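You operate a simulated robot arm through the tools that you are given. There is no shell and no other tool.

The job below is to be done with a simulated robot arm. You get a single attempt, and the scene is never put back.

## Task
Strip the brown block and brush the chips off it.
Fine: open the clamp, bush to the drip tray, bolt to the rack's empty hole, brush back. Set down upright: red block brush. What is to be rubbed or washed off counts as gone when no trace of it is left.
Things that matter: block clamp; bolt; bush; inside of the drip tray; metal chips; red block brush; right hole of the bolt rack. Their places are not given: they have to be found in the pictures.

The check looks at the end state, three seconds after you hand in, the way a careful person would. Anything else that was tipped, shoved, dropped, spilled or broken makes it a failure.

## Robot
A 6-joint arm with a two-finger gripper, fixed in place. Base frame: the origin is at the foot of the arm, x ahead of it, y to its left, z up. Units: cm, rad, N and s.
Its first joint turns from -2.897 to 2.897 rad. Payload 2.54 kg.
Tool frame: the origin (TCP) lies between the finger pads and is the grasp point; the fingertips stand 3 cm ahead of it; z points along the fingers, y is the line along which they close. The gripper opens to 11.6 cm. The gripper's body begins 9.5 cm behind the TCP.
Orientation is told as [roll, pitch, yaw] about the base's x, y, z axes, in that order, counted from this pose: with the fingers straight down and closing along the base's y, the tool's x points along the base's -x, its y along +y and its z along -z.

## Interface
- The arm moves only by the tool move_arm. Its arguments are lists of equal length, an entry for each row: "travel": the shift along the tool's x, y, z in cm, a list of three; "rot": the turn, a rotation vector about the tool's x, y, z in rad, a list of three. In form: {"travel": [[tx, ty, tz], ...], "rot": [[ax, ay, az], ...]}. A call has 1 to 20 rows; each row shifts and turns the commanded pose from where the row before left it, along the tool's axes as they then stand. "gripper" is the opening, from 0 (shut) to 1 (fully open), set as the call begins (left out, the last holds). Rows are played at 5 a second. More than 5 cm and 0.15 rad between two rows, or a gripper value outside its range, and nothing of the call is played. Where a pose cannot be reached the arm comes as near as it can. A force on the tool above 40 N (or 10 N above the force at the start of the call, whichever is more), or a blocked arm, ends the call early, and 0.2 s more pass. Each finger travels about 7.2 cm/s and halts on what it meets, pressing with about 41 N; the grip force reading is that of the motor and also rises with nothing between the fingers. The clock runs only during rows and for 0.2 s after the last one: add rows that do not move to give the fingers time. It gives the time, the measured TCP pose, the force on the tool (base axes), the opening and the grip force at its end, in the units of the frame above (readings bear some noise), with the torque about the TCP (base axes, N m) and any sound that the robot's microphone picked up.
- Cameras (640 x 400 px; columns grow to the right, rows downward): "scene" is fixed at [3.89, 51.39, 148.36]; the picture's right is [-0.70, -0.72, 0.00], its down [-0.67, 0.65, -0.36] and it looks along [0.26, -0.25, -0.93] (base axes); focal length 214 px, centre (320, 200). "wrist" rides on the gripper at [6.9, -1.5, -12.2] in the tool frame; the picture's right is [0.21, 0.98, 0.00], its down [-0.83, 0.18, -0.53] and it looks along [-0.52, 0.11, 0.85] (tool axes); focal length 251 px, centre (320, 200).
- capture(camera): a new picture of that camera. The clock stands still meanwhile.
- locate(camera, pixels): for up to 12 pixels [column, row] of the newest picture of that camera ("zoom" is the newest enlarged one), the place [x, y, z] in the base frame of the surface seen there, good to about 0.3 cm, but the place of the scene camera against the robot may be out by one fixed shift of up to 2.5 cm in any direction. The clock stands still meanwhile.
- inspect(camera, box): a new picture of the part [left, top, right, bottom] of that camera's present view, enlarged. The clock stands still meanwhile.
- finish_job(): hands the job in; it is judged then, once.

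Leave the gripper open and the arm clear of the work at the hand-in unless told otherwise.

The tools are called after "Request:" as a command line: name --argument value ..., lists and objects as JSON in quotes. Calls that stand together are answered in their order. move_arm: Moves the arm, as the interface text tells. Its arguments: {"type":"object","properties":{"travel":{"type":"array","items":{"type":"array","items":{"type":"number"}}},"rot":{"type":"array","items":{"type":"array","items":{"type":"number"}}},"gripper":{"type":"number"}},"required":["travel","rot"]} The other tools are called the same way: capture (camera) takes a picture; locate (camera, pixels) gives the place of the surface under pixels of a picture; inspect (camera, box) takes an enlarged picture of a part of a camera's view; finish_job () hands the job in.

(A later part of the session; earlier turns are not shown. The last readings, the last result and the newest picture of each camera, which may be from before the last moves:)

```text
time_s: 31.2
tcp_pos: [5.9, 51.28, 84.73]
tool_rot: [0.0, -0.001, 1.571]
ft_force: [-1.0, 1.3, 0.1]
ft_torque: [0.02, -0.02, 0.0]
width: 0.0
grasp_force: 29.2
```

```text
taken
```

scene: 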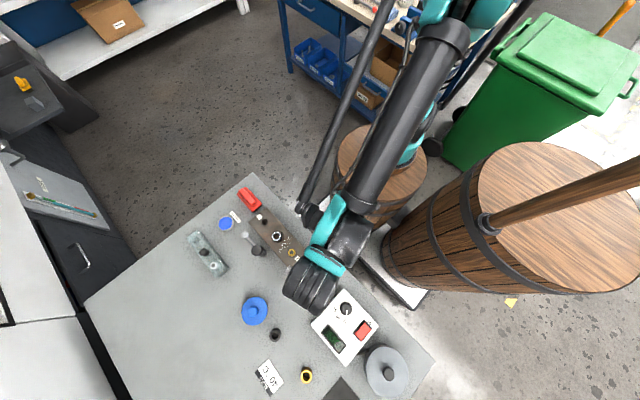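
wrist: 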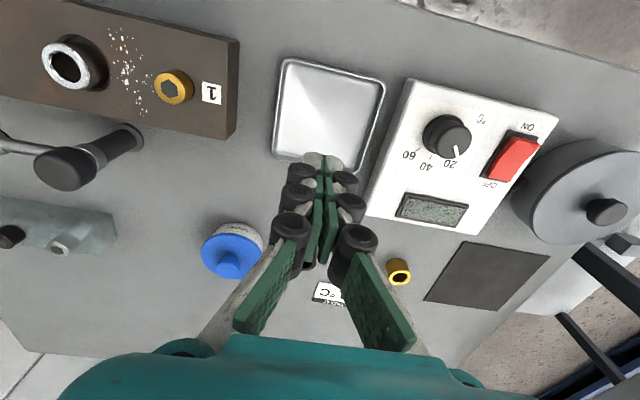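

The gripper is empty (width 0): the bush slipped out during the faster lift and appears back in its hole at (70,62). I inspect it.

Request:
inspect --camera "wrist" --box '[20, 20, 140, 120]'

Request:
locate --camera "wrist" --pixels '[[47, 62], [70, 47], [85, 75], [70, 85], [100, 62], [172, 88], [290, 64], [383, 83], [277, 155], [350, 168], [325, 110], [310, 130]]'

Request:
inspect --camera "scene" --box '[235, 200, 325, 280]'

```text
4.00 times, centred on (80, 70) of wrist
```

zoom: 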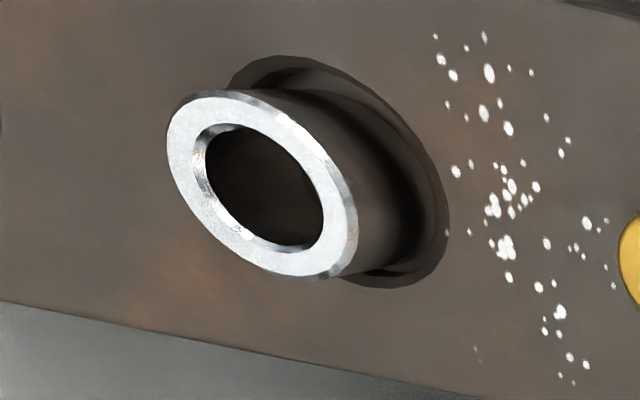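

```text
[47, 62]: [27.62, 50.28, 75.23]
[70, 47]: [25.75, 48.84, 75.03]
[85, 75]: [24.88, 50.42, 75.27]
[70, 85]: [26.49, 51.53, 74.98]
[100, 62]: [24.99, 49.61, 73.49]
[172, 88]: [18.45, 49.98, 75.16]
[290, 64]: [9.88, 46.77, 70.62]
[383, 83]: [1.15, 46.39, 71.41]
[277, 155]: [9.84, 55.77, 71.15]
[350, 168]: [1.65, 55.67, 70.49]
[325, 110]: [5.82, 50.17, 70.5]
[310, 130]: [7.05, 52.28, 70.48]
```

```text
5.00 times, centred on (280, 240) of scene
```

zoom: 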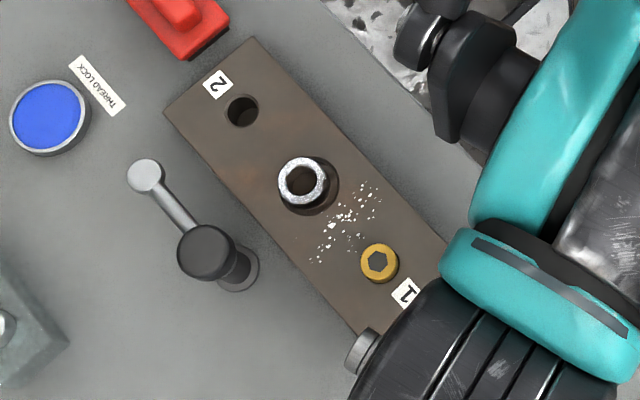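

The bush sits upright in its hole again, unharmed (top 75.2). It needs a deeper grip and gentle motion. I go back above it with the fingers half open.

Request:
move_arm --travel '[[0.33, -4, 0], [0.33, -4, 0], [0.33, -4, 0], [0.33, -4, 0], [0, -4, 0], [0, 0, 2], [0, 0, 2], [0, 0, 2], [0, 0, 1], [0, 0, 0.7], [0, 0, 0.3], [0, 0, 0]]' --rot '[[0, 0, 0], [0, 0, 0], [0, 0, 0], [0, 0, 0], [0, 0, 0], [0, 0, 0], [0, 0, 0], [0, 0, 0], [0, 0, 0], [0, 0, 0], [0, 0, 0], [0, 0, 0]]' --gripper 0.5

Request:
capture --camera "wrist"

```text
time_s: 33.8
tcp_pos: [26.07, 49.84, 76.99]
tool_rot: [0.0, -0.001, 1.571]
ft_force: [-0.1, -0.4, -0.1]
ft_torque: [0.02, 0.01, 0.02]
width: 5.8
grasp_force: 0.0
```

```text
taken
```

wrist: 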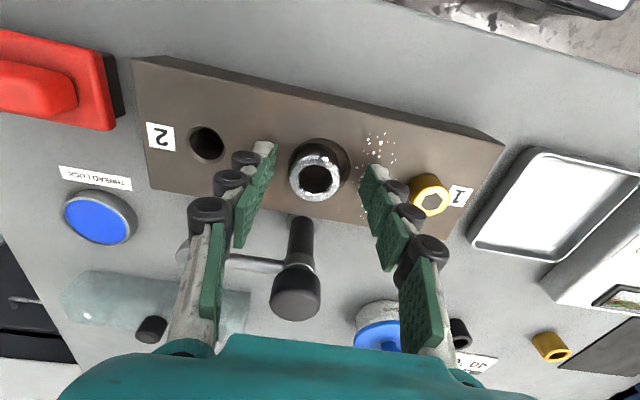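

I lower another 0.3 cm (tips close to the block surface), shift 0.2 cm toward +x, and close.

Request:
move_arm --travel '[[0, -0.2, 0.15], [0, 0, 0.15], [0, 0, 0]]' --rot '[[0, 0, 0], [0, 0, 0], [0, 0, 0]]'

Request:
move_arm --travel '[[0, 0, 0], [0, 0, 0], [0, 0, 0], [0, 0, 0], [0, 0, 0]]' --rot '[[0, 0, 0], [0, 0, 0], [0, 0, 0], [0, 0, 0], [0, 0, 0]]' --gripper 0

Request:
move_arm --travel '[[0, 0, -0.2], [0, 0, -0.2], [0, 0, -0.3], [0, 0, -0.3], [0, 0, 0], [0, 0, 0], [0, 0, 0], [0, 0, 0]]' --rot '[[0, 0, 0], [0, 0, 0], [0, 0, 0], [0, 0, 0], [0, 0, 0], [0, 0, 0], [0, 0, 0], [0, 0, 0]]'

Request:
capture --camera "wrist"

```text
time_s: 34.6
tcp_pos: [26.15, 49.82, 76.59]
tool_rot: [0.0, 0.0, 1.57]
ft_force: [0.8, 0.5, 0.1]
ft_torque: [0.03, 0.0, 0.01]
width: 5.82
grasp_force: 0.1
```

```text
time_s: 35.8
tcp_pos: [26.25, 49.77, 76.54]
tool_rot: [0.0, 0.0, 1.571]
ft_force: [-1.2, 0.5, -1.0]
ft_torque: [0.01, 0.0, 0.04]
width: 3.14
grasp_force: 41.6
```

```text
time_s: 37.6
tcp_pos: [26.31, 49.85, 77.5]
tool_rot: [0.001, -0.001, 1.572]
ft_force: [0.1, -0.3, -1.3]
ft_torque: [0.0, -0.02, -0.01]
width: 3.16
grasp_force: 40.9
```

```text
taken
```

wrist: 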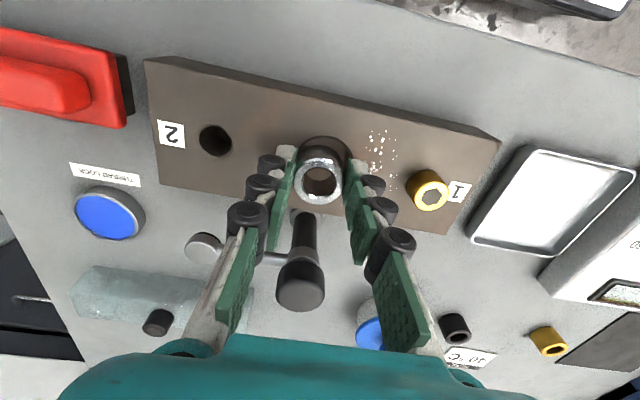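

I check whether the bush is really rising with the fingers.

Request:
inspect --camera "wrist" --box '[280, 130, 360, 210]'

Request:
locate --camera "wrist" --pixels '[[306, 180], [333, 180], [318, 199], [319, 160], [320, 145], [318, 182]]'

```text
5.00 times, centred on (320, 170) of wrist
```

zoom: 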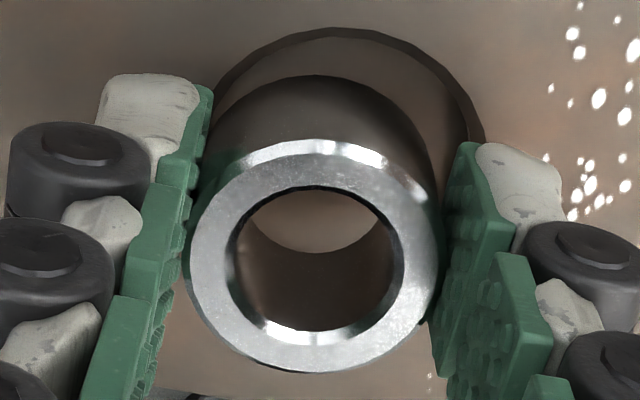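

```text
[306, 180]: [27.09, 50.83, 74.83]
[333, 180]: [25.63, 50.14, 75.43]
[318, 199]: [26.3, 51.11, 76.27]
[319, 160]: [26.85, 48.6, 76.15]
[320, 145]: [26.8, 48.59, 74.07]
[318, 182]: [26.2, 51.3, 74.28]
```

It is rising (rim now at z 76.2). I lift on slowly, 0.4 cm per row.

Request:
move_arm --travel '[[0, 0, -0.2], [0, 0, -0.3], [0, 0, -0.4], [0, 0, -0.4], [0, 0, -0.4], [0, 0, -0.4], [0, 0, -0.4], [0, 0, -0.3], [0, 0, -0.2], [0, 0, 0]]' --rot '[[0, 0, 0], [0, 0, 0], [0, 0, 0], [0, 0, 0], [0, 0, 0], [0, 0, 0], [0, 0, 0], [0, 0, 0], [0, 0, 0], [0, 0, 0]]'

Request:
capture --camera "wrist"

```text
time_s: 39.8
tcp_pos: [26.31, 49.82, 80.65]
tool_rot: [0.001, 0.0, 1.57]
ft_force: [-1.0, -0.3, -2.7]
ft_torque: [0.01, -0.03, 0.02]
width: 3.15
grasp_force: 40.8
```

```text
taken
```

wrist: 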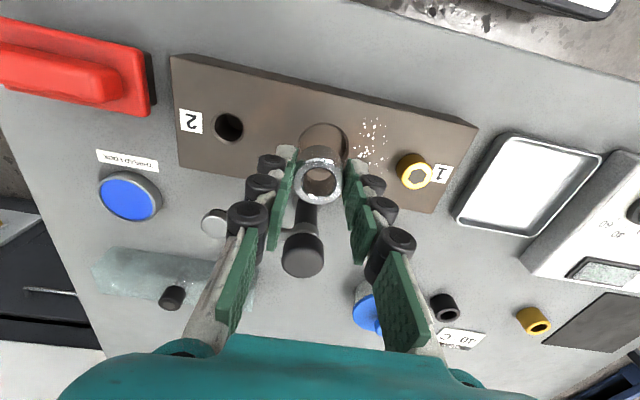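

Held at 4 cm up (rim ≈ 79.3, bottom ≈ 77, bolt top 75.3). Now I carry it slowly toward the tray.

Request:
move_arm --travel '[[0, 0, -0.3], [0, 0.4, -0.4], [-0.05, 0.7, -0.3], [-0.07, 1, 0], [-0.07, 1, 0], [-0.07, 1, 0], [-0.07, 1, 0], [-0.07, 1, 0], [-0.07, 1, 0], [-0.07, 1, 0], [-0.07, 1, 0], [-0.07, 1, 0], [-0.07, 1, 0], [-0.07, 1, 0], [-0.07, 1, 0], [-0.07, 1, 0], [-0.07, 1, 0], [-0.07, 1, 0], [-0.05, 0.7, 0], [0, 0.4, 0]]' --rot '[[0, 0, 0], [0, 0, 0], [0, 0, 0], [0, 0, 0], [0, 0, 0], [0, 0, 0], [0, 0, 0], [0, 0, 0], [0, 0, 0], [0, 0, 0], [0, 0, 0], [0, 0, 0], [0, 0, 0], [0, 0, 0], [0, 0, 0], [0, 0, 0], [0, 0, 0], [0, 0, 0], [0, 0, 0], [0, 0, 0]]'

Request:
capture --camera "wrist"

```text
time_s: 44.0
tcp_pos: [9.19, 50.95, 81.66]
tool_rot: [-0.001, 0.0, 1.571]
ft_force: [0.2, 0.4, -0.7]
ft_torque: [0.0, -0.01, 0.0]
width: 3.15
grasp_force: 40.7
```

```text
taken
```

wrist: 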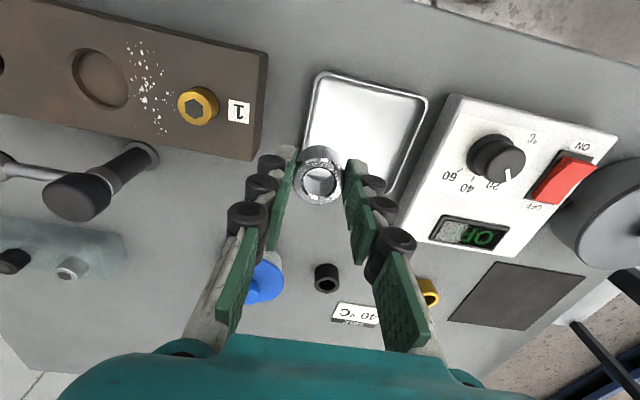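

Still held over the tray's near edge. I move on 3.2 cm and lower slowly.

Request:
move_arm --travel '[[0, 0.4, 0], [0, 0.8, 0], [0, 0.8, 0], [0, 0.8, 0], [0, 0.4, 0], [0, 0, 0.3], [0, 0, 0.6], [0, 0, 0.6], [0, 0, 0.6], [0, 0, 0.6], [0, 0, 0.6], [0, 0, 0.6], [0, 0, 0.6], [0, 0, 0.6], [0, 0, 0.6], [0, 0, 0.4], [0, 0, 0.3], [0, 0, 0.2], [0, 0, 0]]' --rot '[[0, 0, 0], [0, 0, 0], [0, 0, 0], [0, 0, 0], [0, 0, 0], [0, 0, 0], [0, 0, 0], [0, 0, 0], [0, 0, 0], [0, 0, 0], [0, 0, 0], [0, 0, 0], [0, 0, 0], [0, 0, 0], [0, 0, 0], [0, 0, 0], [0, 0, 0], [0, 0, 0], [0, 0, 0]]'

Request:
capture --camera "wrist"

```text
time_s: 48.0
tcp_pos: [5.77, 50.9, 75.19]
tool_rot: [0.001, 0.0, 1.572]
ft_force: [0.9, 0.0, -1.7]
ft_torque: [0.03, -0.01, -0.02]
width: 3.13
grasp_force: 41.6
```

```text
taken
```

wrist: 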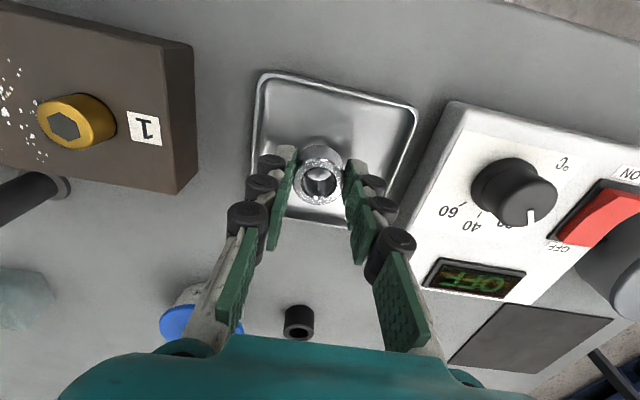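

About 1 cm to go. I lower in small steps watching for contact.

Request:
move_arm --travel '[[0, 0, 0.2], [0, 0, 0.2], [0, 0, 0.2], [0, 0, 0.1], [0, 0, 0]]' --rot '[[0, 0, 0], [0, 0, 0], [0, 0, 0], [0, 0, 0], [0, 0, 0]]'

Request:
move_arm --travel '[[0, 0, 0.1], [0, 0, 0.1], [0, 0, 0]]' --rot '[[0, 0, 0], [0, 0, 0], [0, 0, 0]]'

Request:
inspect --camera "wrist" --box '[250, 90, 410, 240]'

```text
time_s: 49.2
tcp_pos: [6.05, 50.94, 74.27]
tool_rot: [0.0, 0.0, 1.571]
ft_force: [0.0, 0.8, -1.6]
ft_torque: [0.03, 0.01, 0.05]
width: 3.15
grasp_force: 40.7
```

```text
time_s: 50.0
tcp_pos: [5.91, 51.0, 74.24]
tool_rot: [-0.001, -0.003, 1.571]
ft_force: [-1.2, 4.8, 26.4]
ft_torque: [0.17, 0.03, -0.03]
width: 3.13
grasp_force: 41.1
```

```text
2.67 times, centred on (330, 165) of wrist
```

zoom: 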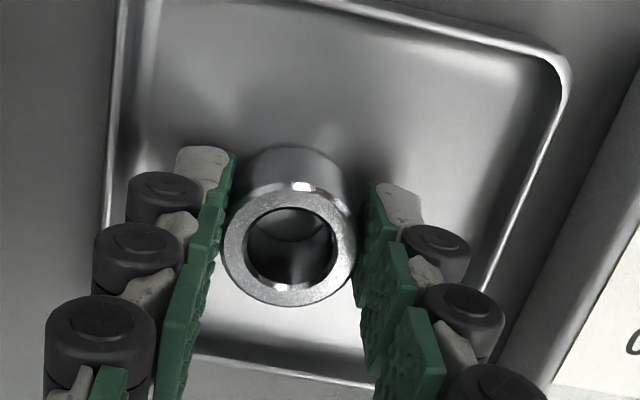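

Contact (26 N upward): the bush stands on the tray floor. I ease up slightly and open the fingers only to 4.4 cm so they stay inside the tray.

Request:
move_arm --travel '[[0, 0, -0.05], [0, 0, 0]]' --rot '[[0, 0, 0], [0, 0, 0]]'

Request:
move_arm --travel '[[0, 0, 0], [0, 0, 0], [0, 0, 0]]' --rot '[[0, 0, 0], [0, 0, 0], [0, 0, 0]]' --gripper 0.38

Request:
move_arm --travel '[[0, 0, -0.5], [0, 0, -1], [0, 0, -2], [0, 0, -3], [0, 0, -4], [0, 0, 0]]' --rot '[[0, 0, 0], [0, 0, 0], [0, 0, 0], [0, 0, 0], [0, 0, 0], [0, 0, 0]]'

Request:
capture --camera "wrist"

```text
time_s: 50.6
tcp_pos: [5.92, 51.04, 74.17]
tool_rot: [0.002, 0.001, 1.571]
ft_force: [0.2, 0.2, -0.8]
ft_torque: [-0.02, -0.03, 0.02]
width: 3.17
grasp_force: 41.3
```

```text
time_s: 51.4
tcp_pos: [5.95, 51.0, 74.29]
tool_rot: [0.001, -0.001, 1.57]
ft_force: [-0.4, -0.1, 0.3]
ft_torque: [0.01, -0.02, 0.01]
width: 4.42
grasp_force: 0.0
```

```text
time_s: 52.8
tcp_pos: [6.09, 51.07, 84.7]
tool_rot: [0.0, -0.001, 1.571]
ft_force: [0.4, -1.0, 0.4]
ft_torque: [0.04, -0.01, -0.01]
width: 4.41
grasp_force: 0.1
```

```text
taken
```

wrist: 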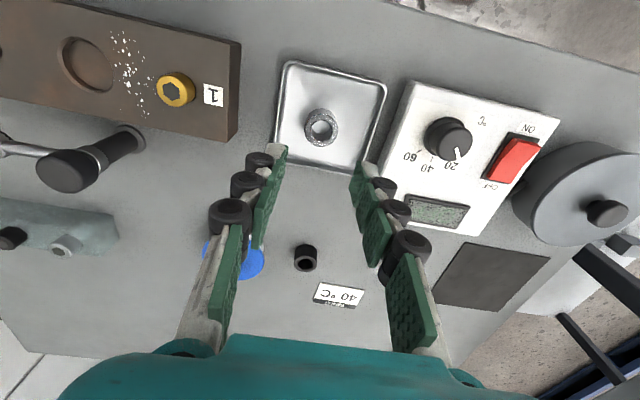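

The bush stands in the drip tray. Next the brass bolt at about (18.7, 50.1). I move above it.

Request:
move_arm --travel '[[0.3, -4.2, 0], [0.3, -4.2, 0], [0.3, -4.3, 0], [0, 0, 0]]' --rot '[[0, 0, 0], [0, 0, 0], [0, 0, 0], [0, 0, 0]]'

Request:
capture --camera "wrist"

Request:
inspect --camera "wrist" --box '[280, 90, 380, 150]'

```text
time_s: 53.8
tcp_pos: [18.85, 49.92, 84.64]
tool_rot: [0.0, 0.0, 1.572]
ft_force: [-0.3, 1.5, -0.2]
ft_torque: [0.01, -0.02, -0.01]
width: 4.45
grasp_force: 0.0
```

```text
taken
```

wrist: 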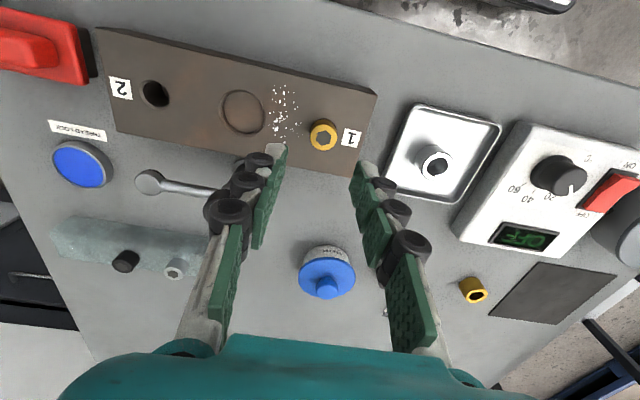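

```text
6.40 times, centred on (330, 120) of wrist
```

zoom: 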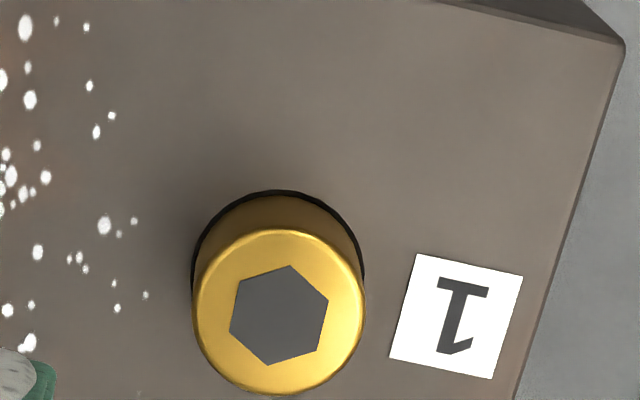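

Bolt head centre ≈ (18.62, 49.85), about 2.4 cm across. I shift slightly and descend to TCP z 76.6.

Request:
move_arm --travel '[[0.05, 0.2, 1], [0, 0, 2], [0, 0, 2], [0, 0, 1.5], [0, 0, 1], [0, 0, 0.5], [0, 0, 0]]' --rot '[[0, 0, 0], [0, 0, 0], [0, 0, 0], [0, 0, 0], [0, 0, 0], [0, 0, 0], [0, 0, 0]]'

Request:
capture --camera "wrist"

```text
time_s: 55.4
tcp_pos: [18.35, 50.01, 76.68]
tool_rot: [-0.001, 0.002, 1.571]
ft_force: [-0.5, 0.9, -0.1]
ft_torque: [0.02, 0.0, 0.0]
width: 4.4
grasp_force: 0.1
```

```text
taken
```

wrist: 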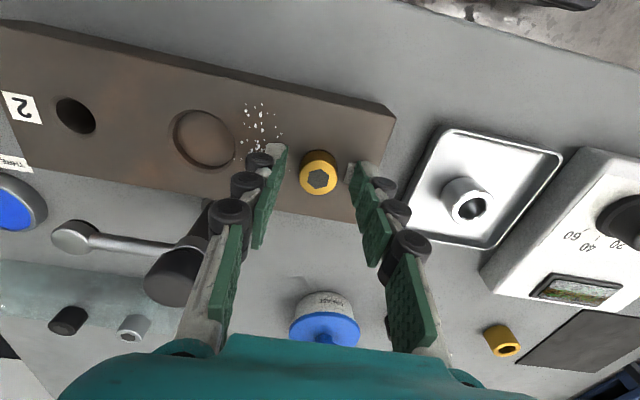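

The bolt head is centred between the fingers at (319,175). I close on it.

Request:
move_arm --travel '[[0, 0, 0], [0, 0, 0], [0, 0, 0], [0, 0, 0]]' --rot '[[0, 0, 0], [0, 0, 0], [0, 0, 0], [0, 0, 0]]' --gripper 0

Request:
move_arm --travel '[[0, 0, -0.1], [0, 0, -0.1], [0, 0, 0]]' --rot '[[0, 0, 0], [0, 0, 0], [0, 0, 0]]'

```text
time_s: 56.4
tcp_pos: [18.39, 49.85, 76.86]
tool_rot: [-0.001, 0.001, 1.57]
ft_force: [0.2, -0.4, 1.3]
ft_torque: [0.02, -0.01, 0.02]
width: 2.23
grasp_force: 41.3
```

```text
time_s: 57.2
tcp_pos: [18.47, 49.99, 76.8]
tool_rot: [-0.002, 0.001, 1.571]
ft_force: [0.3, -0.5, -0.3]
ft_torque: [0.04, 0.01, -0.02]
width: 2.21
grasp_force: 41.1
```

Gripped at 2.2 cm and no resistance so far. I lift slowly another 1 cm and check that the bolt rises.

Request:
move_arm --travel '[[0, 0, -0.2], [0, 0, -0.2], [0, 0, -0.2], [0, 0, -0.2], [0, 0, -0.2], [0, 0, 0]]' --rot '[[0, 0, 0], [0, 0, 0], [0, 0, 0], [0, 0, 0], [0, 0, 0], [0, 0, 0]]'

Request:
inspect --camera "wrist" --box '[270, 120, 370, 220]'

```text
time_s: 58.6
tcp_pos: [18.43, 49.93, 77.89]
tool_rot: [0.001, -0.001, 1.571]
ft_force: [0.4, 0.2, 0.1]
ft_torque: [0.04, 0.01, 0.03]
width: 2.24
grasp_force: 41.6
```

```text
4.00 times, centred on (320, 170) of wrist
```

zoom: 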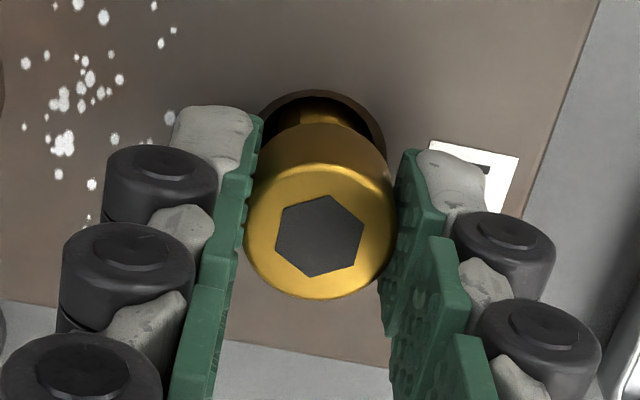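

The bolt rises freely. I lift on slowly by 5 cm.

Request:
move_arm --travel '[[0, 0, -0.2], [0, 0, -0.3], [0, 0, -0.4], [0, 0, -0.4], [0, 0, -0.4], [0, 0, -0.4], [0, 0, -0.4], [0, 0, -0.4], [0, 0, -0.4], [0, 0, -0.4], [0, 0, -0.4], [0, 0, -0.4], [0, 0, -0.4], [0, 0, -0.3], [0, 0, -0.2], [0, 0, 0]]' --rot '[[0, 0, 0], [0, 0, 0], [0, 0, 0], [0, 0, 0], [0, 0, 0], [0, 0, 0], [0, 0, 0], [0, 0, 0], [0, 0, 0], [0, 0, 0], [0, 0, 0], [0, 0, 0], [0, 0, 0], [0, 0, 0], [0, 0, 0], [0, 0, 0]]'

Request:
capture --camera "wrist"

Request:
inspect --camera "wrist" --box '[270, 120, 370, 220]'

```text
time_s: 62.0
tcp_pos: [18.32, 49.96, 83.34]
tool_rot: [0.0, 0.0, 1.57]
ft_force: [-0.2, 0.3, -1.4]
ft_torque: [-0.02, 0.0, 0.0]
width: 2.23
grasp_force: 41.0
```

```text
taken
```

wrist: 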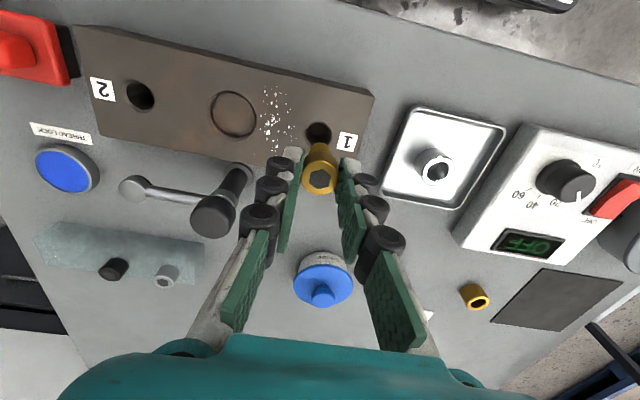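

```text
4.00 times, centred on (320, 170) of wrist
```

zoom: 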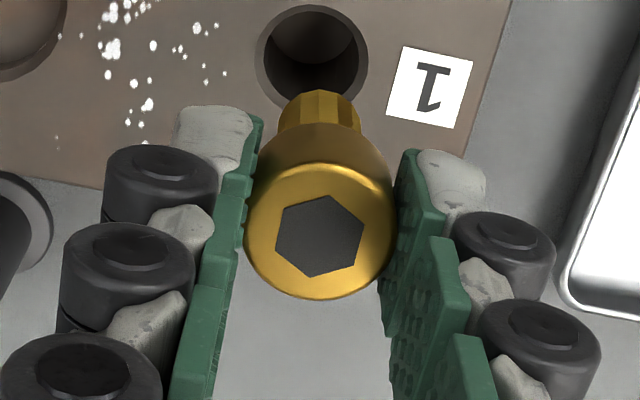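

The bolt is out and firmly held. I lift further (to clear the knob), then move slowly +x and toward the rack.

Request:
move_arm --travel '[[0, 0, -0.3], [0, 0, -0.5], [0, 0, -0.6], [0, 0, -0.6], [0, 0, -0.6], [0, 0, -0.6], [0, 0, -0.5], [0, -0.4, -0.3], [0, -0.8, 0], [0, -1.2, 0], [0, -1.4, 0], [0, -1.4, 0], [0, -1.4, 0], [0, -1.4, 0], [0, -1.4, 0], [0, -1.4, 0], [0, -1.4, 0], [0, -1.4, 0], [0, -1.4, 0], [0, -1.4, 0]]' --rot '[[0, 0, 0], [0, 0, 0], [0, 0, 0], [0, 0, 0], [0, 0, 0], [0, 0, 0], [0, 0, 0], [0, 0, 0], [0, 0, 0], [0, 0, 0], [0, 0, 0], [0, 0, 0], [0, 0, 0], [0, 0, 0], [0, 0, 0], [0, 0, 0], [0, 0, 0], [0, 0, 0], [0, 0, 0], [0, 0, 0]]'

Request:
move_arm --travel '[[0, -1.4, 0], [0, -1.4, 0], [0, -1.4, 0], [0, -1.2, 0], [-0.4, -0.8, 0], [-0.8, -0.4, 0], [-1.2, 0, 0], [-1.4, 0, 0], [-1.4, 0, 0], [-1.4, 0, 0], [-1.4, 0, 0], [-1.2, 0, 0], [-0.8, 0, 0], [-0.4, 0, 0], [0, 0, 0]]' --rot '[[0, 0, 0], [0, 0, 0], [0, 0, 0], [0, 0, 0], [0, 0, 0], [0, 0, 0], [0, 0, 0], [0, 0, 0], [0, 0, 0], [0, 0, 0], [0, 0, 0], [0, 0, 0], [0, 0, 0], [0, 0, 0], [0, 0, 0]]'

Request:
capture --camera "wrist"

```text
time_s: 66.2
tcp_pos: [34.84, 49.92, 87.21]
tool_rot: [-0.001, -0.001, 1.57]
ft_force: [0.2, -0.5, -0.1]
ft_torque: [0.01, -0.02, 0.03]
width: 2.21
grasp_force: 41.1
```

```text
time_s: 69.4
tcp_pos: [41.37, 60.43, 87.27]
tool_rot: [0.001, -0.001, 1.571]
ft_force: [-0.3, -0.4, -0.5]
ft_torque: [0.0, 0.01, 0.0]
width: 2.24
grasp_force: 41.0
```

```text
taken
```

wrist: 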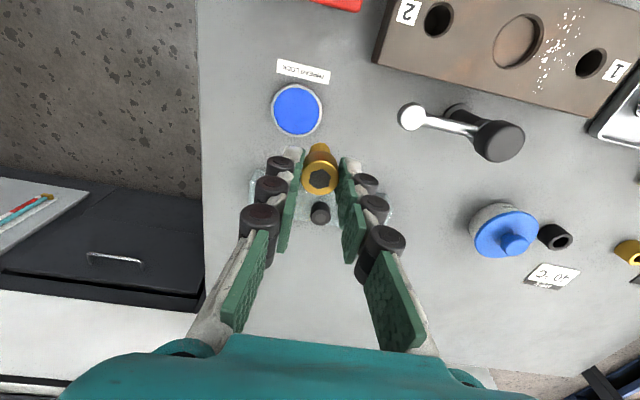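

The rack hides behind the fingers. I move slowly over the expected empty hole (43.9, 70), where it will show above the held bolt in the picture.

Request:
move_arm --travel '[[-0.4, -0.1, 0], [-0.8, -0.3, 0], [-1.2, -0.4, 0], [-1.4, -0.4, 0], [-1.4, -0.4, 0], [-1.4, -0.4, 0], [-1.2, -0.3, 0], [-0.8, -0.1, 0], [-0.5, -0.1, 0], [-0.3, 0, 0], [0, 0, 0]]' --rot '[[0, 0, 0], [0, 0, 0], [0, 0, 0], [0, 0, 0], [0, 0, 0], [0, 0, 0], [0, 0, 0], [0, 0, 0], [0, 0, 0], [0, 0, 0], [0, 0, 0]]'

Request:
capture --camera "wrist"

Request:
inspect --camera "wrist" --box '[260, 70, 420, 170]'

```text
time_s: 71.8
tcp_pos: [43.98, 69.74, 87.27]
tool_rot: [0.0, 0.002, 1.57]
ft_force: [0.2, 0.6, -1.6]
ft_torque: [0.02, -0.01, -0.03]
width: 2.23
grasp_force: 41.3
```

```text
taken
```

wrist: 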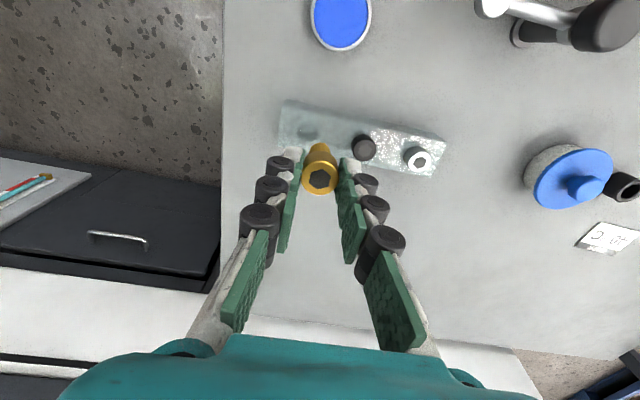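

```text
4.00 times, centred on (340, 120) of wrist
```

zoom: 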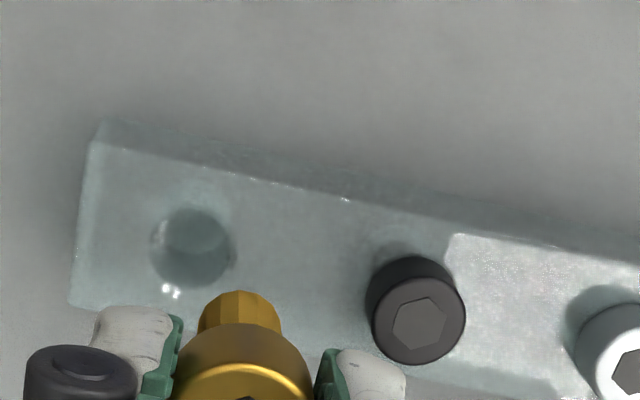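

The empty hole shows at about (308,131). I measure it and the two neighbouring bolts.

Request:
locate --camera "wrist" --pixels '[[364, 148], [418, 159], [308, 131], [308, 122], [298, 130], [318, 134], [284, 104], [444, 138], [278, 146], [340, 125], [360, 119], [433, 175]]'

Request:
inspect --camera "wrist" --box '[270, 90, 350, 150]'

```text
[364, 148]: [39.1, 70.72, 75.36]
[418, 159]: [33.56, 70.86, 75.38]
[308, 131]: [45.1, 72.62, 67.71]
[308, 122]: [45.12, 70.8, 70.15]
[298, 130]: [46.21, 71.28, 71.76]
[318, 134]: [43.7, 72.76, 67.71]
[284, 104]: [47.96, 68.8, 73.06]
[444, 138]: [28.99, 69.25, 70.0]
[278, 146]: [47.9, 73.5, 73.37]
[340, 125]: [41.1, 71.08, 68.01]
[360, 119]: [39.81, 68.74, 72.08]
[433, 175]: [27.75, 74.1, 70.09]
```

```text
6.67 times, centred on (310, 120) of wrist
```

zoom: 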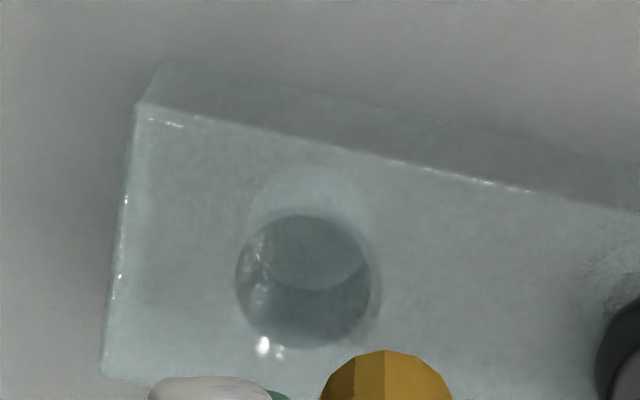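

Hole centre ≈ (45.0, 70.75), rack top ≈ 73.4, neighbours at x 33.5 and 39.2 agree. I shift over it and lower slowly to z 80 (bolt's end about 1.7 cm above the rack).

Request:
move_arm --travel '[[-0.4, -0.4, 0], [-0.4, -0.35, 0], [-0.3, -0.3, 0], [0, 0, 0.5], [0, 0, 0.8], [0, 0, 0.9], [0, 0, 0.9], [0, 0, 0.9], [0, 0, 0.9], [0, 0, 0.9], [0, 0, 0.7], [0, 0, 0.5], [0, 0, 0.3], [0, 0, 0]]' --rot '[[0, 0, 0], [0, 0, 0], [0, 0, 0], [0, 0, 0], [0, 0, 0], [0, 0, 0], [0, 0, 0], [0, 0, 0], [0, 0, 0], [0, 0, 0], [0, 0, 0], [0, 0, 0], [0, 0, 0], [0, 0, 0]]'

Request:
capture --camera "wrist"

Request:
inspect --camera "wrist" --box '[270, 100, 370, 200]'

```text
time_s: 74.8
tcp_pos: [45.02, 70.92, 80.02]
tool_rot: [-0.002, 0.0, 1.573]
ft_force: [-0.2, 0.0, -1.1]
ft_torque: [-0.01, 0.0, 0.03]
width: 2.21
grasp_force: 41.2
```

```text
taken
```

wrist: 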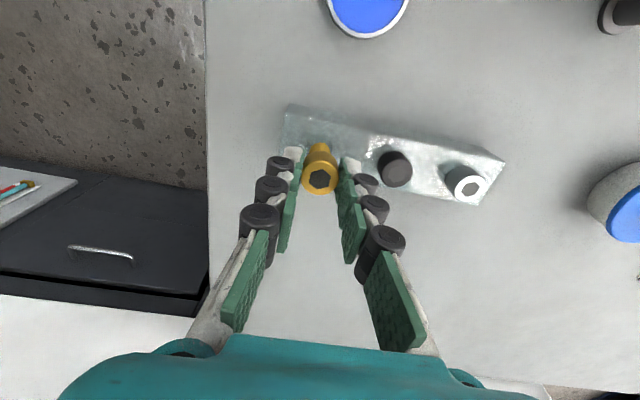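

```text
4.00 times, centred on (320, 150) of wrist
```

zoom: 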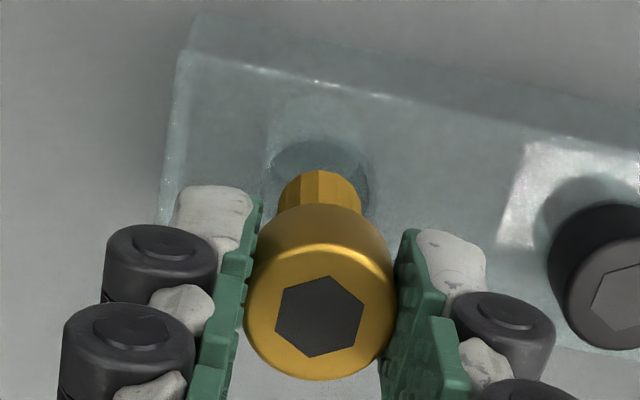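

The shank is lined up with the hole in the picture (hole centre ≈ 0.1 cm toward −y). I correct by 0.1 and lower in small steps watching the force.

Request:
move_arm --travel '[[0.1, 0, 0], [0, 0, 0.5], [0, 0, 0.5], [0, 0, 0.4], [0, 0, 0]]' --rot '[[0, 0, 0], [0, 0, 0], [0, 0, 0], [0, 0, 0], [0, 0, 0]]'

Request:
move_arm --travel '[[0, 0, 0.2], [0, 0, 0.2], [0, 0, 0.2], [0, 0, 0]]' --rot '[[0, 0, 0], [0, 0, 0], [0, 0, 0], [0, 0, 0]]'

Request:
inspect --camera "wrist" --box '[270, 100, 370, 200]'

```text
time_s: 76.0
tcp_pos: [44.93, 70.72, 78.51]
tool_rot: [0.0, -0.001, 1.57]
ft_force: [0.1, -0.1, -1.2]
ft_torque: [0.0, -0.04, -0.05]
width: 2.23
grasp_force: 41.2
```

```text
time_s: 77.0
tcp_pos: [44.86, 70.8, 78.03]
tool_rot: [0.0, -0.001, 1.57]
ft_force: [0.7, 0.3, -1.1]
ft_torque: [-0.01, 0.0, 0.02]
width: 2.24
grasp_force: 40.8
```

```text
4.00 times, centred on (320, 150) of wrist
```

zoom: 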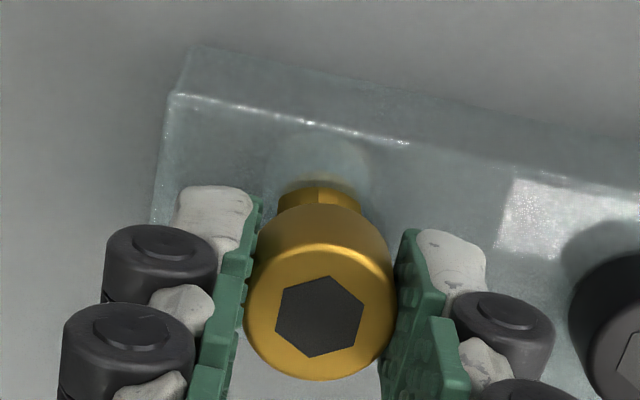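

The shank's tip is entering the hole with no contact force. I keep lowering gently.

Request:
move_arm --travel '[[0, 0, 0.2], [0, 0, 0.2], [0, 0, 0.2], [0, 0, 0.2], [0, 0, 0]]' --rot '[[0, 0, 0], [0, 0, 0], [0, 0, 0], [0, 0, 0], [0, 0, 0]]'

Request:
move_arm --travel '[[0, 0, 0.15], [0, 0, 0.15], [0, 0, 0.1], [0, 0, 0]]' --rot '[[0, 0, 0], [0, 0, 0], [0, 0, 0], [0, 0, 0]]'

Request:
inspect --camera "wrist" --box '[270, 100, 370, 200]'

```text
time_s: 78.2
tcp_pos: [44.96, 70.66, 77.22]
tool_rot: [0.002, 0.0, 1.57]
ft_force: [-0.3, 0.1, -1.3]
ft_torque: [-0.03, 0.02, -0.03]
width: 2.23
grasp_force: 40.4
```

```text
time_s: 79.2
tcp_pos: [44.96, 70.66, 76.72]
tool_rot: [-0.001, 0.0, 1.572]
ft_force: [0.5, -1.2, -0.3]
ft_torque: [-0.01, 0.0, 0.02]
width: 2.24
grasp_force: 40.8
```

```text
4.00 times, centred on (320, 150) of wrist
```

zoom: 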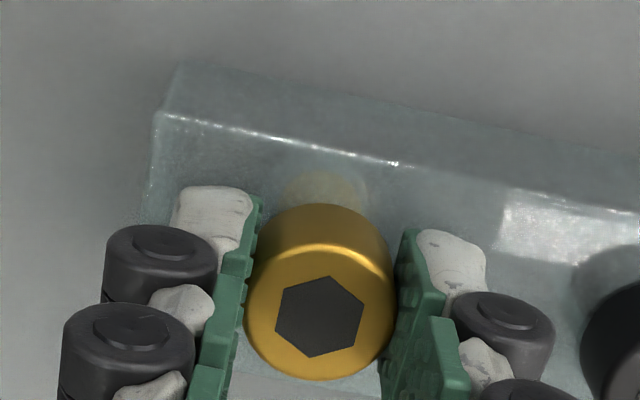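

Nearly seated. A little further until the head touches.

Request:
move_arm --travel '[[0, 0, 0.07], [0, 0, 0.07], [0, 0, 0]]' --rot '[[0, 0, 0], [0, 0, 0], [0, 0, 0]]'

```text
time_s: 80.0
tcp_pos: [44.97, 70.72, 76.76]
tool_rot: [-0.001, -0.002, 1.571]
ft_force: [2.5, 6.9, 26.5]
ft_torque: [0.15, -0.07, 0.0]
width: 2.25
grasp_force: 41.1
```

Contact of 26 N: the head sits on the rack. I ease up 0.05 cm, open to 4.2 cm and rise straight up.

Request:
move_arm --travel '[[0, 0, -0.06], [0, 0, 0]]' --rot '[[0, 0, 0], [0, 0, 0]]'

Request:
move_arm --travel '[[0, 0, 0], [0, 0, 0], [0, 0, 0]]' --rot '[[0, 0, 0], [0, 0, 0], [0, 0, 0]]' --gripper 0.34

Request:
move_arm --travel '[[0, 0, -0.5], [0, 0, -1], [0, 0, -2], [0, 0, -3], [0, 0, -4], [0, 0, 0]]' --rot '[[0, 0, 0], [0, 0, 0], [0, 0, 0], [0, 0, 0], [0, 0, 0], [0, 0, 0]]'

Request:
capture --camera "wrist"

Request:
inspect --camera "wrist" --box '[260, 60, 420, 160]'

```text
time_s: 80.6
tcp_pos: [44.93, 70.76, 76.73]
tool_rot: [-0.001, -0.003, 1.571]
ft_force: [-1.6, 7.7, 21.8]
ft_torque: [0.18, 0.04, 0.03]
width: 2.25
grasp_force: 40.9
```

```text
time_s: 81.4
tcp_pos: [44.97, 70.8, 76.67]
tool_rot: [0.0, -0.001, 1.571]
ft_force: [-0.2, -0.2, 0.7]
ft_torque: [-0.03, -0.03, -0.07]
width: 3.94
grasp_force: 0.1
```

```text
time_s: 82.8
tcp_pos: [44.78, 70.8, 87.24]
tool_rot: [0.0, -0.001, 1.57]
ft_force: [-0.6, 0.1, 0.1]
ft_torque: [-0.02, -0.01, 0.04]
width: 3.95
grasp_force: 0.0
```

```text
taken
```

wrist: 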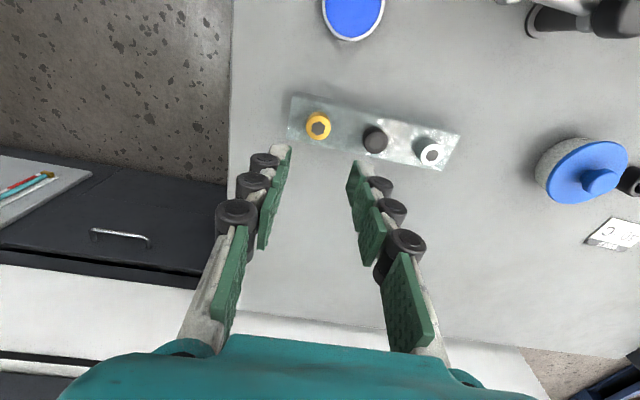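

```text
4.00 times, centred on (340, 110) of wrist
```

zoom: 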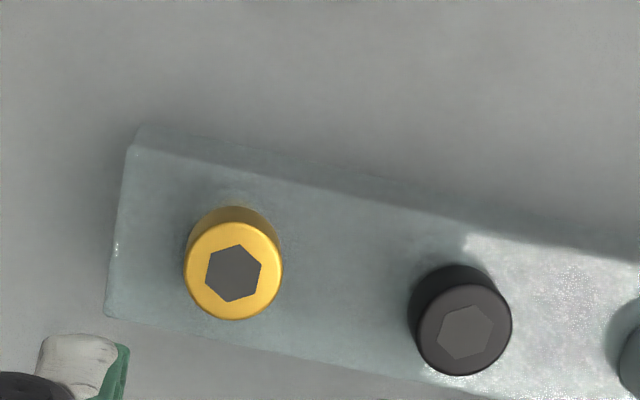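

The bolt is seated in the rack's formerly empty hole. Next the brush: I turn the tool back to yaw 0 and move above the brush near (44, 49).

Request:
move_arm --travel '[[0, 0, 0], [0, 0, 0], [0, 0, 0], [0, 0, 0], [0, 0, 0], [0, 0, 0], [0, 0, 0], [0, 0, 0], [0, 0, 0], [0, 0, 0], [0, 0, 0], [0, 0, 0], [0.15, -3.6, 0], [0.15, -3.6, 0], [0.15, -3.6, 0], [0.15, -3.6, 0], [0.15, -3.6, 0], [0.15, -3.6, 0], [0, 0, 0]]' --rot '[[0, 0, 0.1309], [0, 0, 0.1309], [0, 0, 0.1309], [0, 0, 0.1309], [0, 0, 0.1309], [0, 0, 0.1309], [0, 0, 0.1309], [0, 0, 0.1309], [0, 0, 0.1309], [0, 0, 0.1309], [0, 0, 0.1309], [0, 0, 0.1309], [0, 0, 0], [0, 0, 0], [0, 0, 0], [0, 0, 0], [0, 0, 0], [0, 0, 0], [0, 0, 0]]'

Request:
capture --camera "wrist"

Request:
inspect --camera "wrist" --box '[240, 70, 400, 170]'

```text
time_s: 86.8
tcp_pos: [43.94, 49.2, 87.26]
tool_rot: [-0.001, -0.001, 0.0]
ft_force: [-0.2, 0.3, 0.2]
ft_torque: [0.0, 0.01, 0.02]
width: 3.96
grasp_force: 0.2
```

```text
taken
```

wrist: 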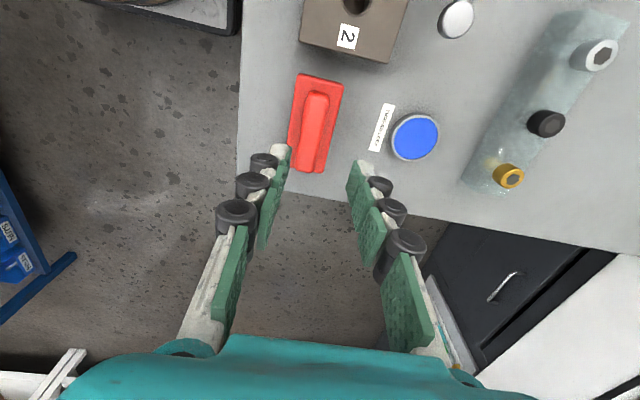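

```text
4.00 times, centred on (320, 120) of wrist
```

zoom: 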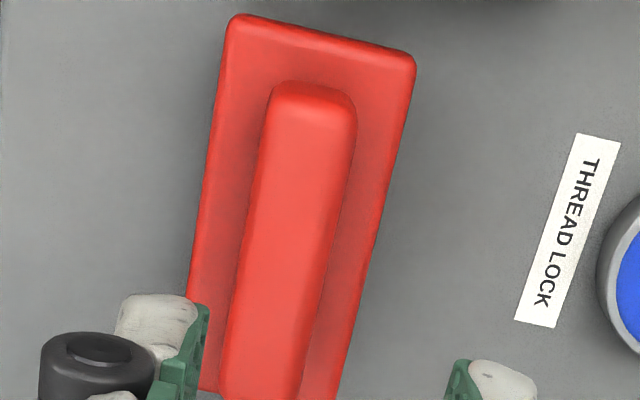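

The brush lies at (315,125), long axis about along x. I measure its plate and ridge corners, and the chip area later.

Request:
locate --camera "wrist" --pixels '[[299, 76], [342, 86], [290, 140], [325, 170], [308, 97], [325, 98], [302, 160], [316, 165], [318, 100], [311, 150], [300, 95], [331, 130]]'

Request:
inspect --camera "wrist" --box '[250, 110, 370, 190]'

```text
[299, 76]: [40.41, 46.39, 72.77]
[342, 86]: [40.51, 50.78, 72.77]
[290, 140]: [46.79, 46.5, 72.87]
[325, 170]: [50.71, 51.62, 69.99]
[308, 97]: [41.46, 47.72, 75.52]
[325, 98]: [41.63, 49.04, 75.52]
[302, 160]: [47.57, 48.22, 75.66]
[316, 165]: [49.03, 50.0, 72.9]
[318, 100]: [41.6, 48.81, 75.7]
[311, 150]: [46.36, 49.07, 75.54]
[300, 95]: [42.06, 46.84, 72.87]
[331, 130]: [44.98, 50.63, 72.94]
```

```text
5.00 times, centred on (310, 150) of wrist
```

zoom: 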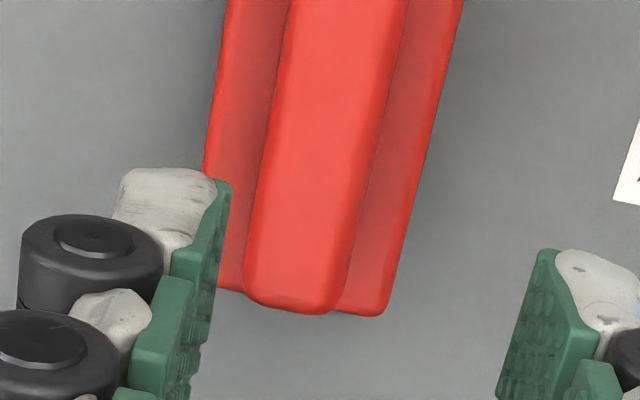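

Brush: plate x 40.4–49.3, y 46.4–51, top 72.85; ridge about 2 cm wide, centre y 48.6, top 75.55. I go over its middle and descend to TCP z 76.2.

Request:
move_arm --travel '[[-0.45, -0.3, 0], [-0.45, -0.3, 2], [0, 0, 3], [0, 0, 3], [0, 0, 1.5], [0, 0, 1], [0, 0, 0.5], [0, 0, 0]]' --rot '[[0, 0, 0], [0, 0, 0], [0, 0, 0], [0, 0, 0], [0, 0, 0], [0, 0, 0], [0, 0, 0], [0, 0, 0]]'

Request:
capture --camera "wrist"

Request:
inspect --camera "wrist" --box '[240, 90, 400, 250]'

```text
time_s: 88.6
tcp_pos: [44.87, 48.61, 76.27]
tool_rot: [-0.002, -0.002, 0.0]
ft_force: [0.2, -0.3, -0.5]
ft_torque: [-0.01, 0.02, 0.0]
width: 3.96
grasp_force: 0.1
```

```text
taken
```

wrist: 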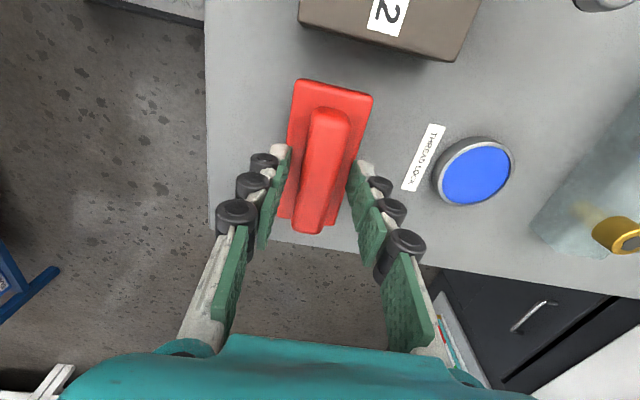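

```text
2.50 times, centred on (320, 170) of wrist
```

zoom: 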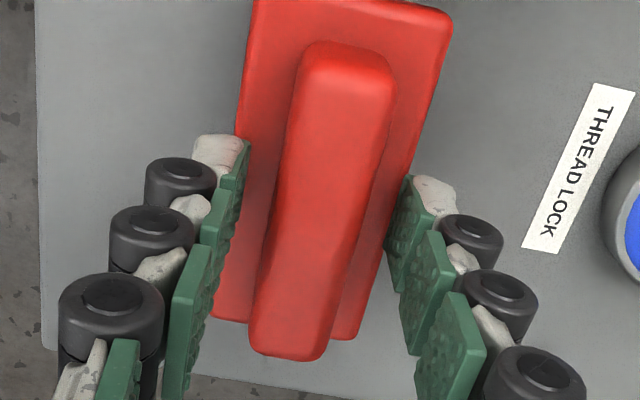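

The fingers straddle the ridge. I note this place (44.87, 48.61, 76.2) for the return, and close.

Request:
move_arm --travel '[[0, 0, 0], [0, 0, 0], [0, 0, 0], [0, 0, 0]]' --rot '[[0, 0, 0], [0, 0, 0], [0, 0, 0], [0, 0, 0]]' --gripper 0

Request:
move_arm --travel '[[0, 0, -0.2], [0, 0, -0.3], [0, 0, -0.4], [0, 0, -0.4], [0, 0, 0]]' --rot '[[0, 0, 0], [0, 0, 0], [0, 0, 0], [0, 0, 0], [0, 0, 0]]'

Request:
capture --camera "wrist"

```text
time_s: 89.6
tcp_pos: [44.85, 48.63, 76.26]
tool_rot: [0.0, -0.001, 0.001]
ft_force: [0.3, 0.5, 0.0]
ft_torque: [-0.04, -0.06, 0.02]
width: 2.1
grasp_force: 40.8
```

```text
time_s: 90.8
tcp_pos: [45.02, 48.59, 77.48]
tool_rot: [0.001, 0.001, 0.001]
ft_force: [0.7, 0.0, -0.9]
ft_torque: [-0.04, -0.01, -0.02]
width: 2.07
grasp_force: 40.9
```

```text
taken
```

wrist: 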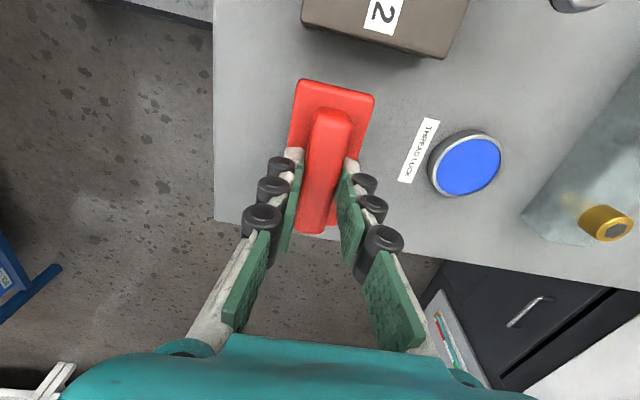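

The brush is in hand. While the arm is off to the side, I take a scene picture to measure the chip area on the block.

Request:
capture --camera "scene"

Request:
inspect --camera "scene" --box '[245, 205, 325, 275]'

```text
taken
```

scene: 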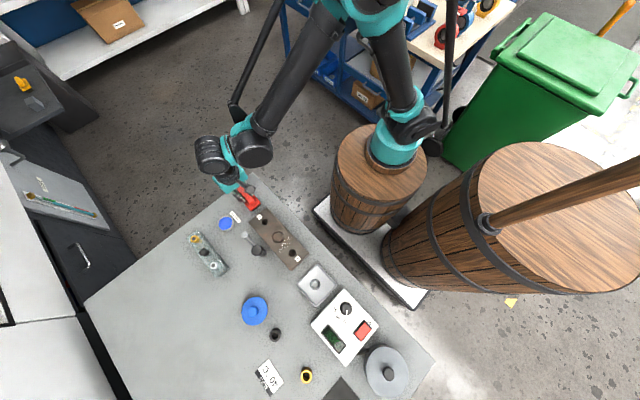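

```text
5.71 times, centred on (285, 240) of scene
```

zoom: 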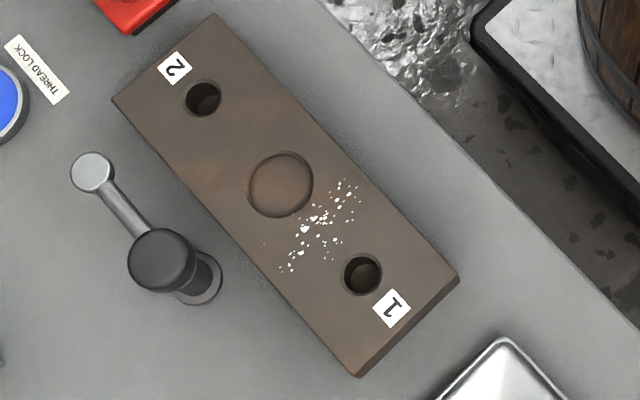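

I locate the extreme chips and block corners in this enlarged picture.

Request:
locate --camera "zoom" --pixels '[[281, 270], [290, 271], [345, 180], [358, 184], [360, 202], [263, 244], [332, 258], [296, 215], [280, 187], [362, 275], [448, 283], [358, 375]]'

Request:
inspect --camera "scene" --box '[270, 225, 310, 255]'

```text
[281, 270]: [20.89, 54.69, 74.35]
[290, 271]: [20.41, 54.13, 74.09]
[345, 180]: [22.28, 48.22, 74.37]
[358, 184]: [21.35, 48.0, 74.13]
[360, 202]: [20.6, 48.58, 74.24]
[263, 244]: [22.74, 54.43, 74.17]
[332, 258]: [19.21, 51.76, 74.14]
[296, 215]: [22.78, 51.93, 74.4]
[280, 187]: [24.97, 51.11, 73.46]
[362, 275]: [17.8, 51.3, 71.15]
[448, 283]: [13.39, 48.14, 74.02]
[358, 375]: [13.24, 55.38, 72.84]
```

```text
13.33 times, centred on (290, 240) of scene
```

zoom: 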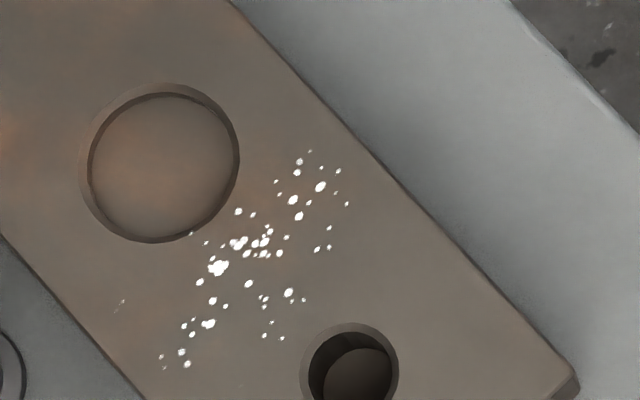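

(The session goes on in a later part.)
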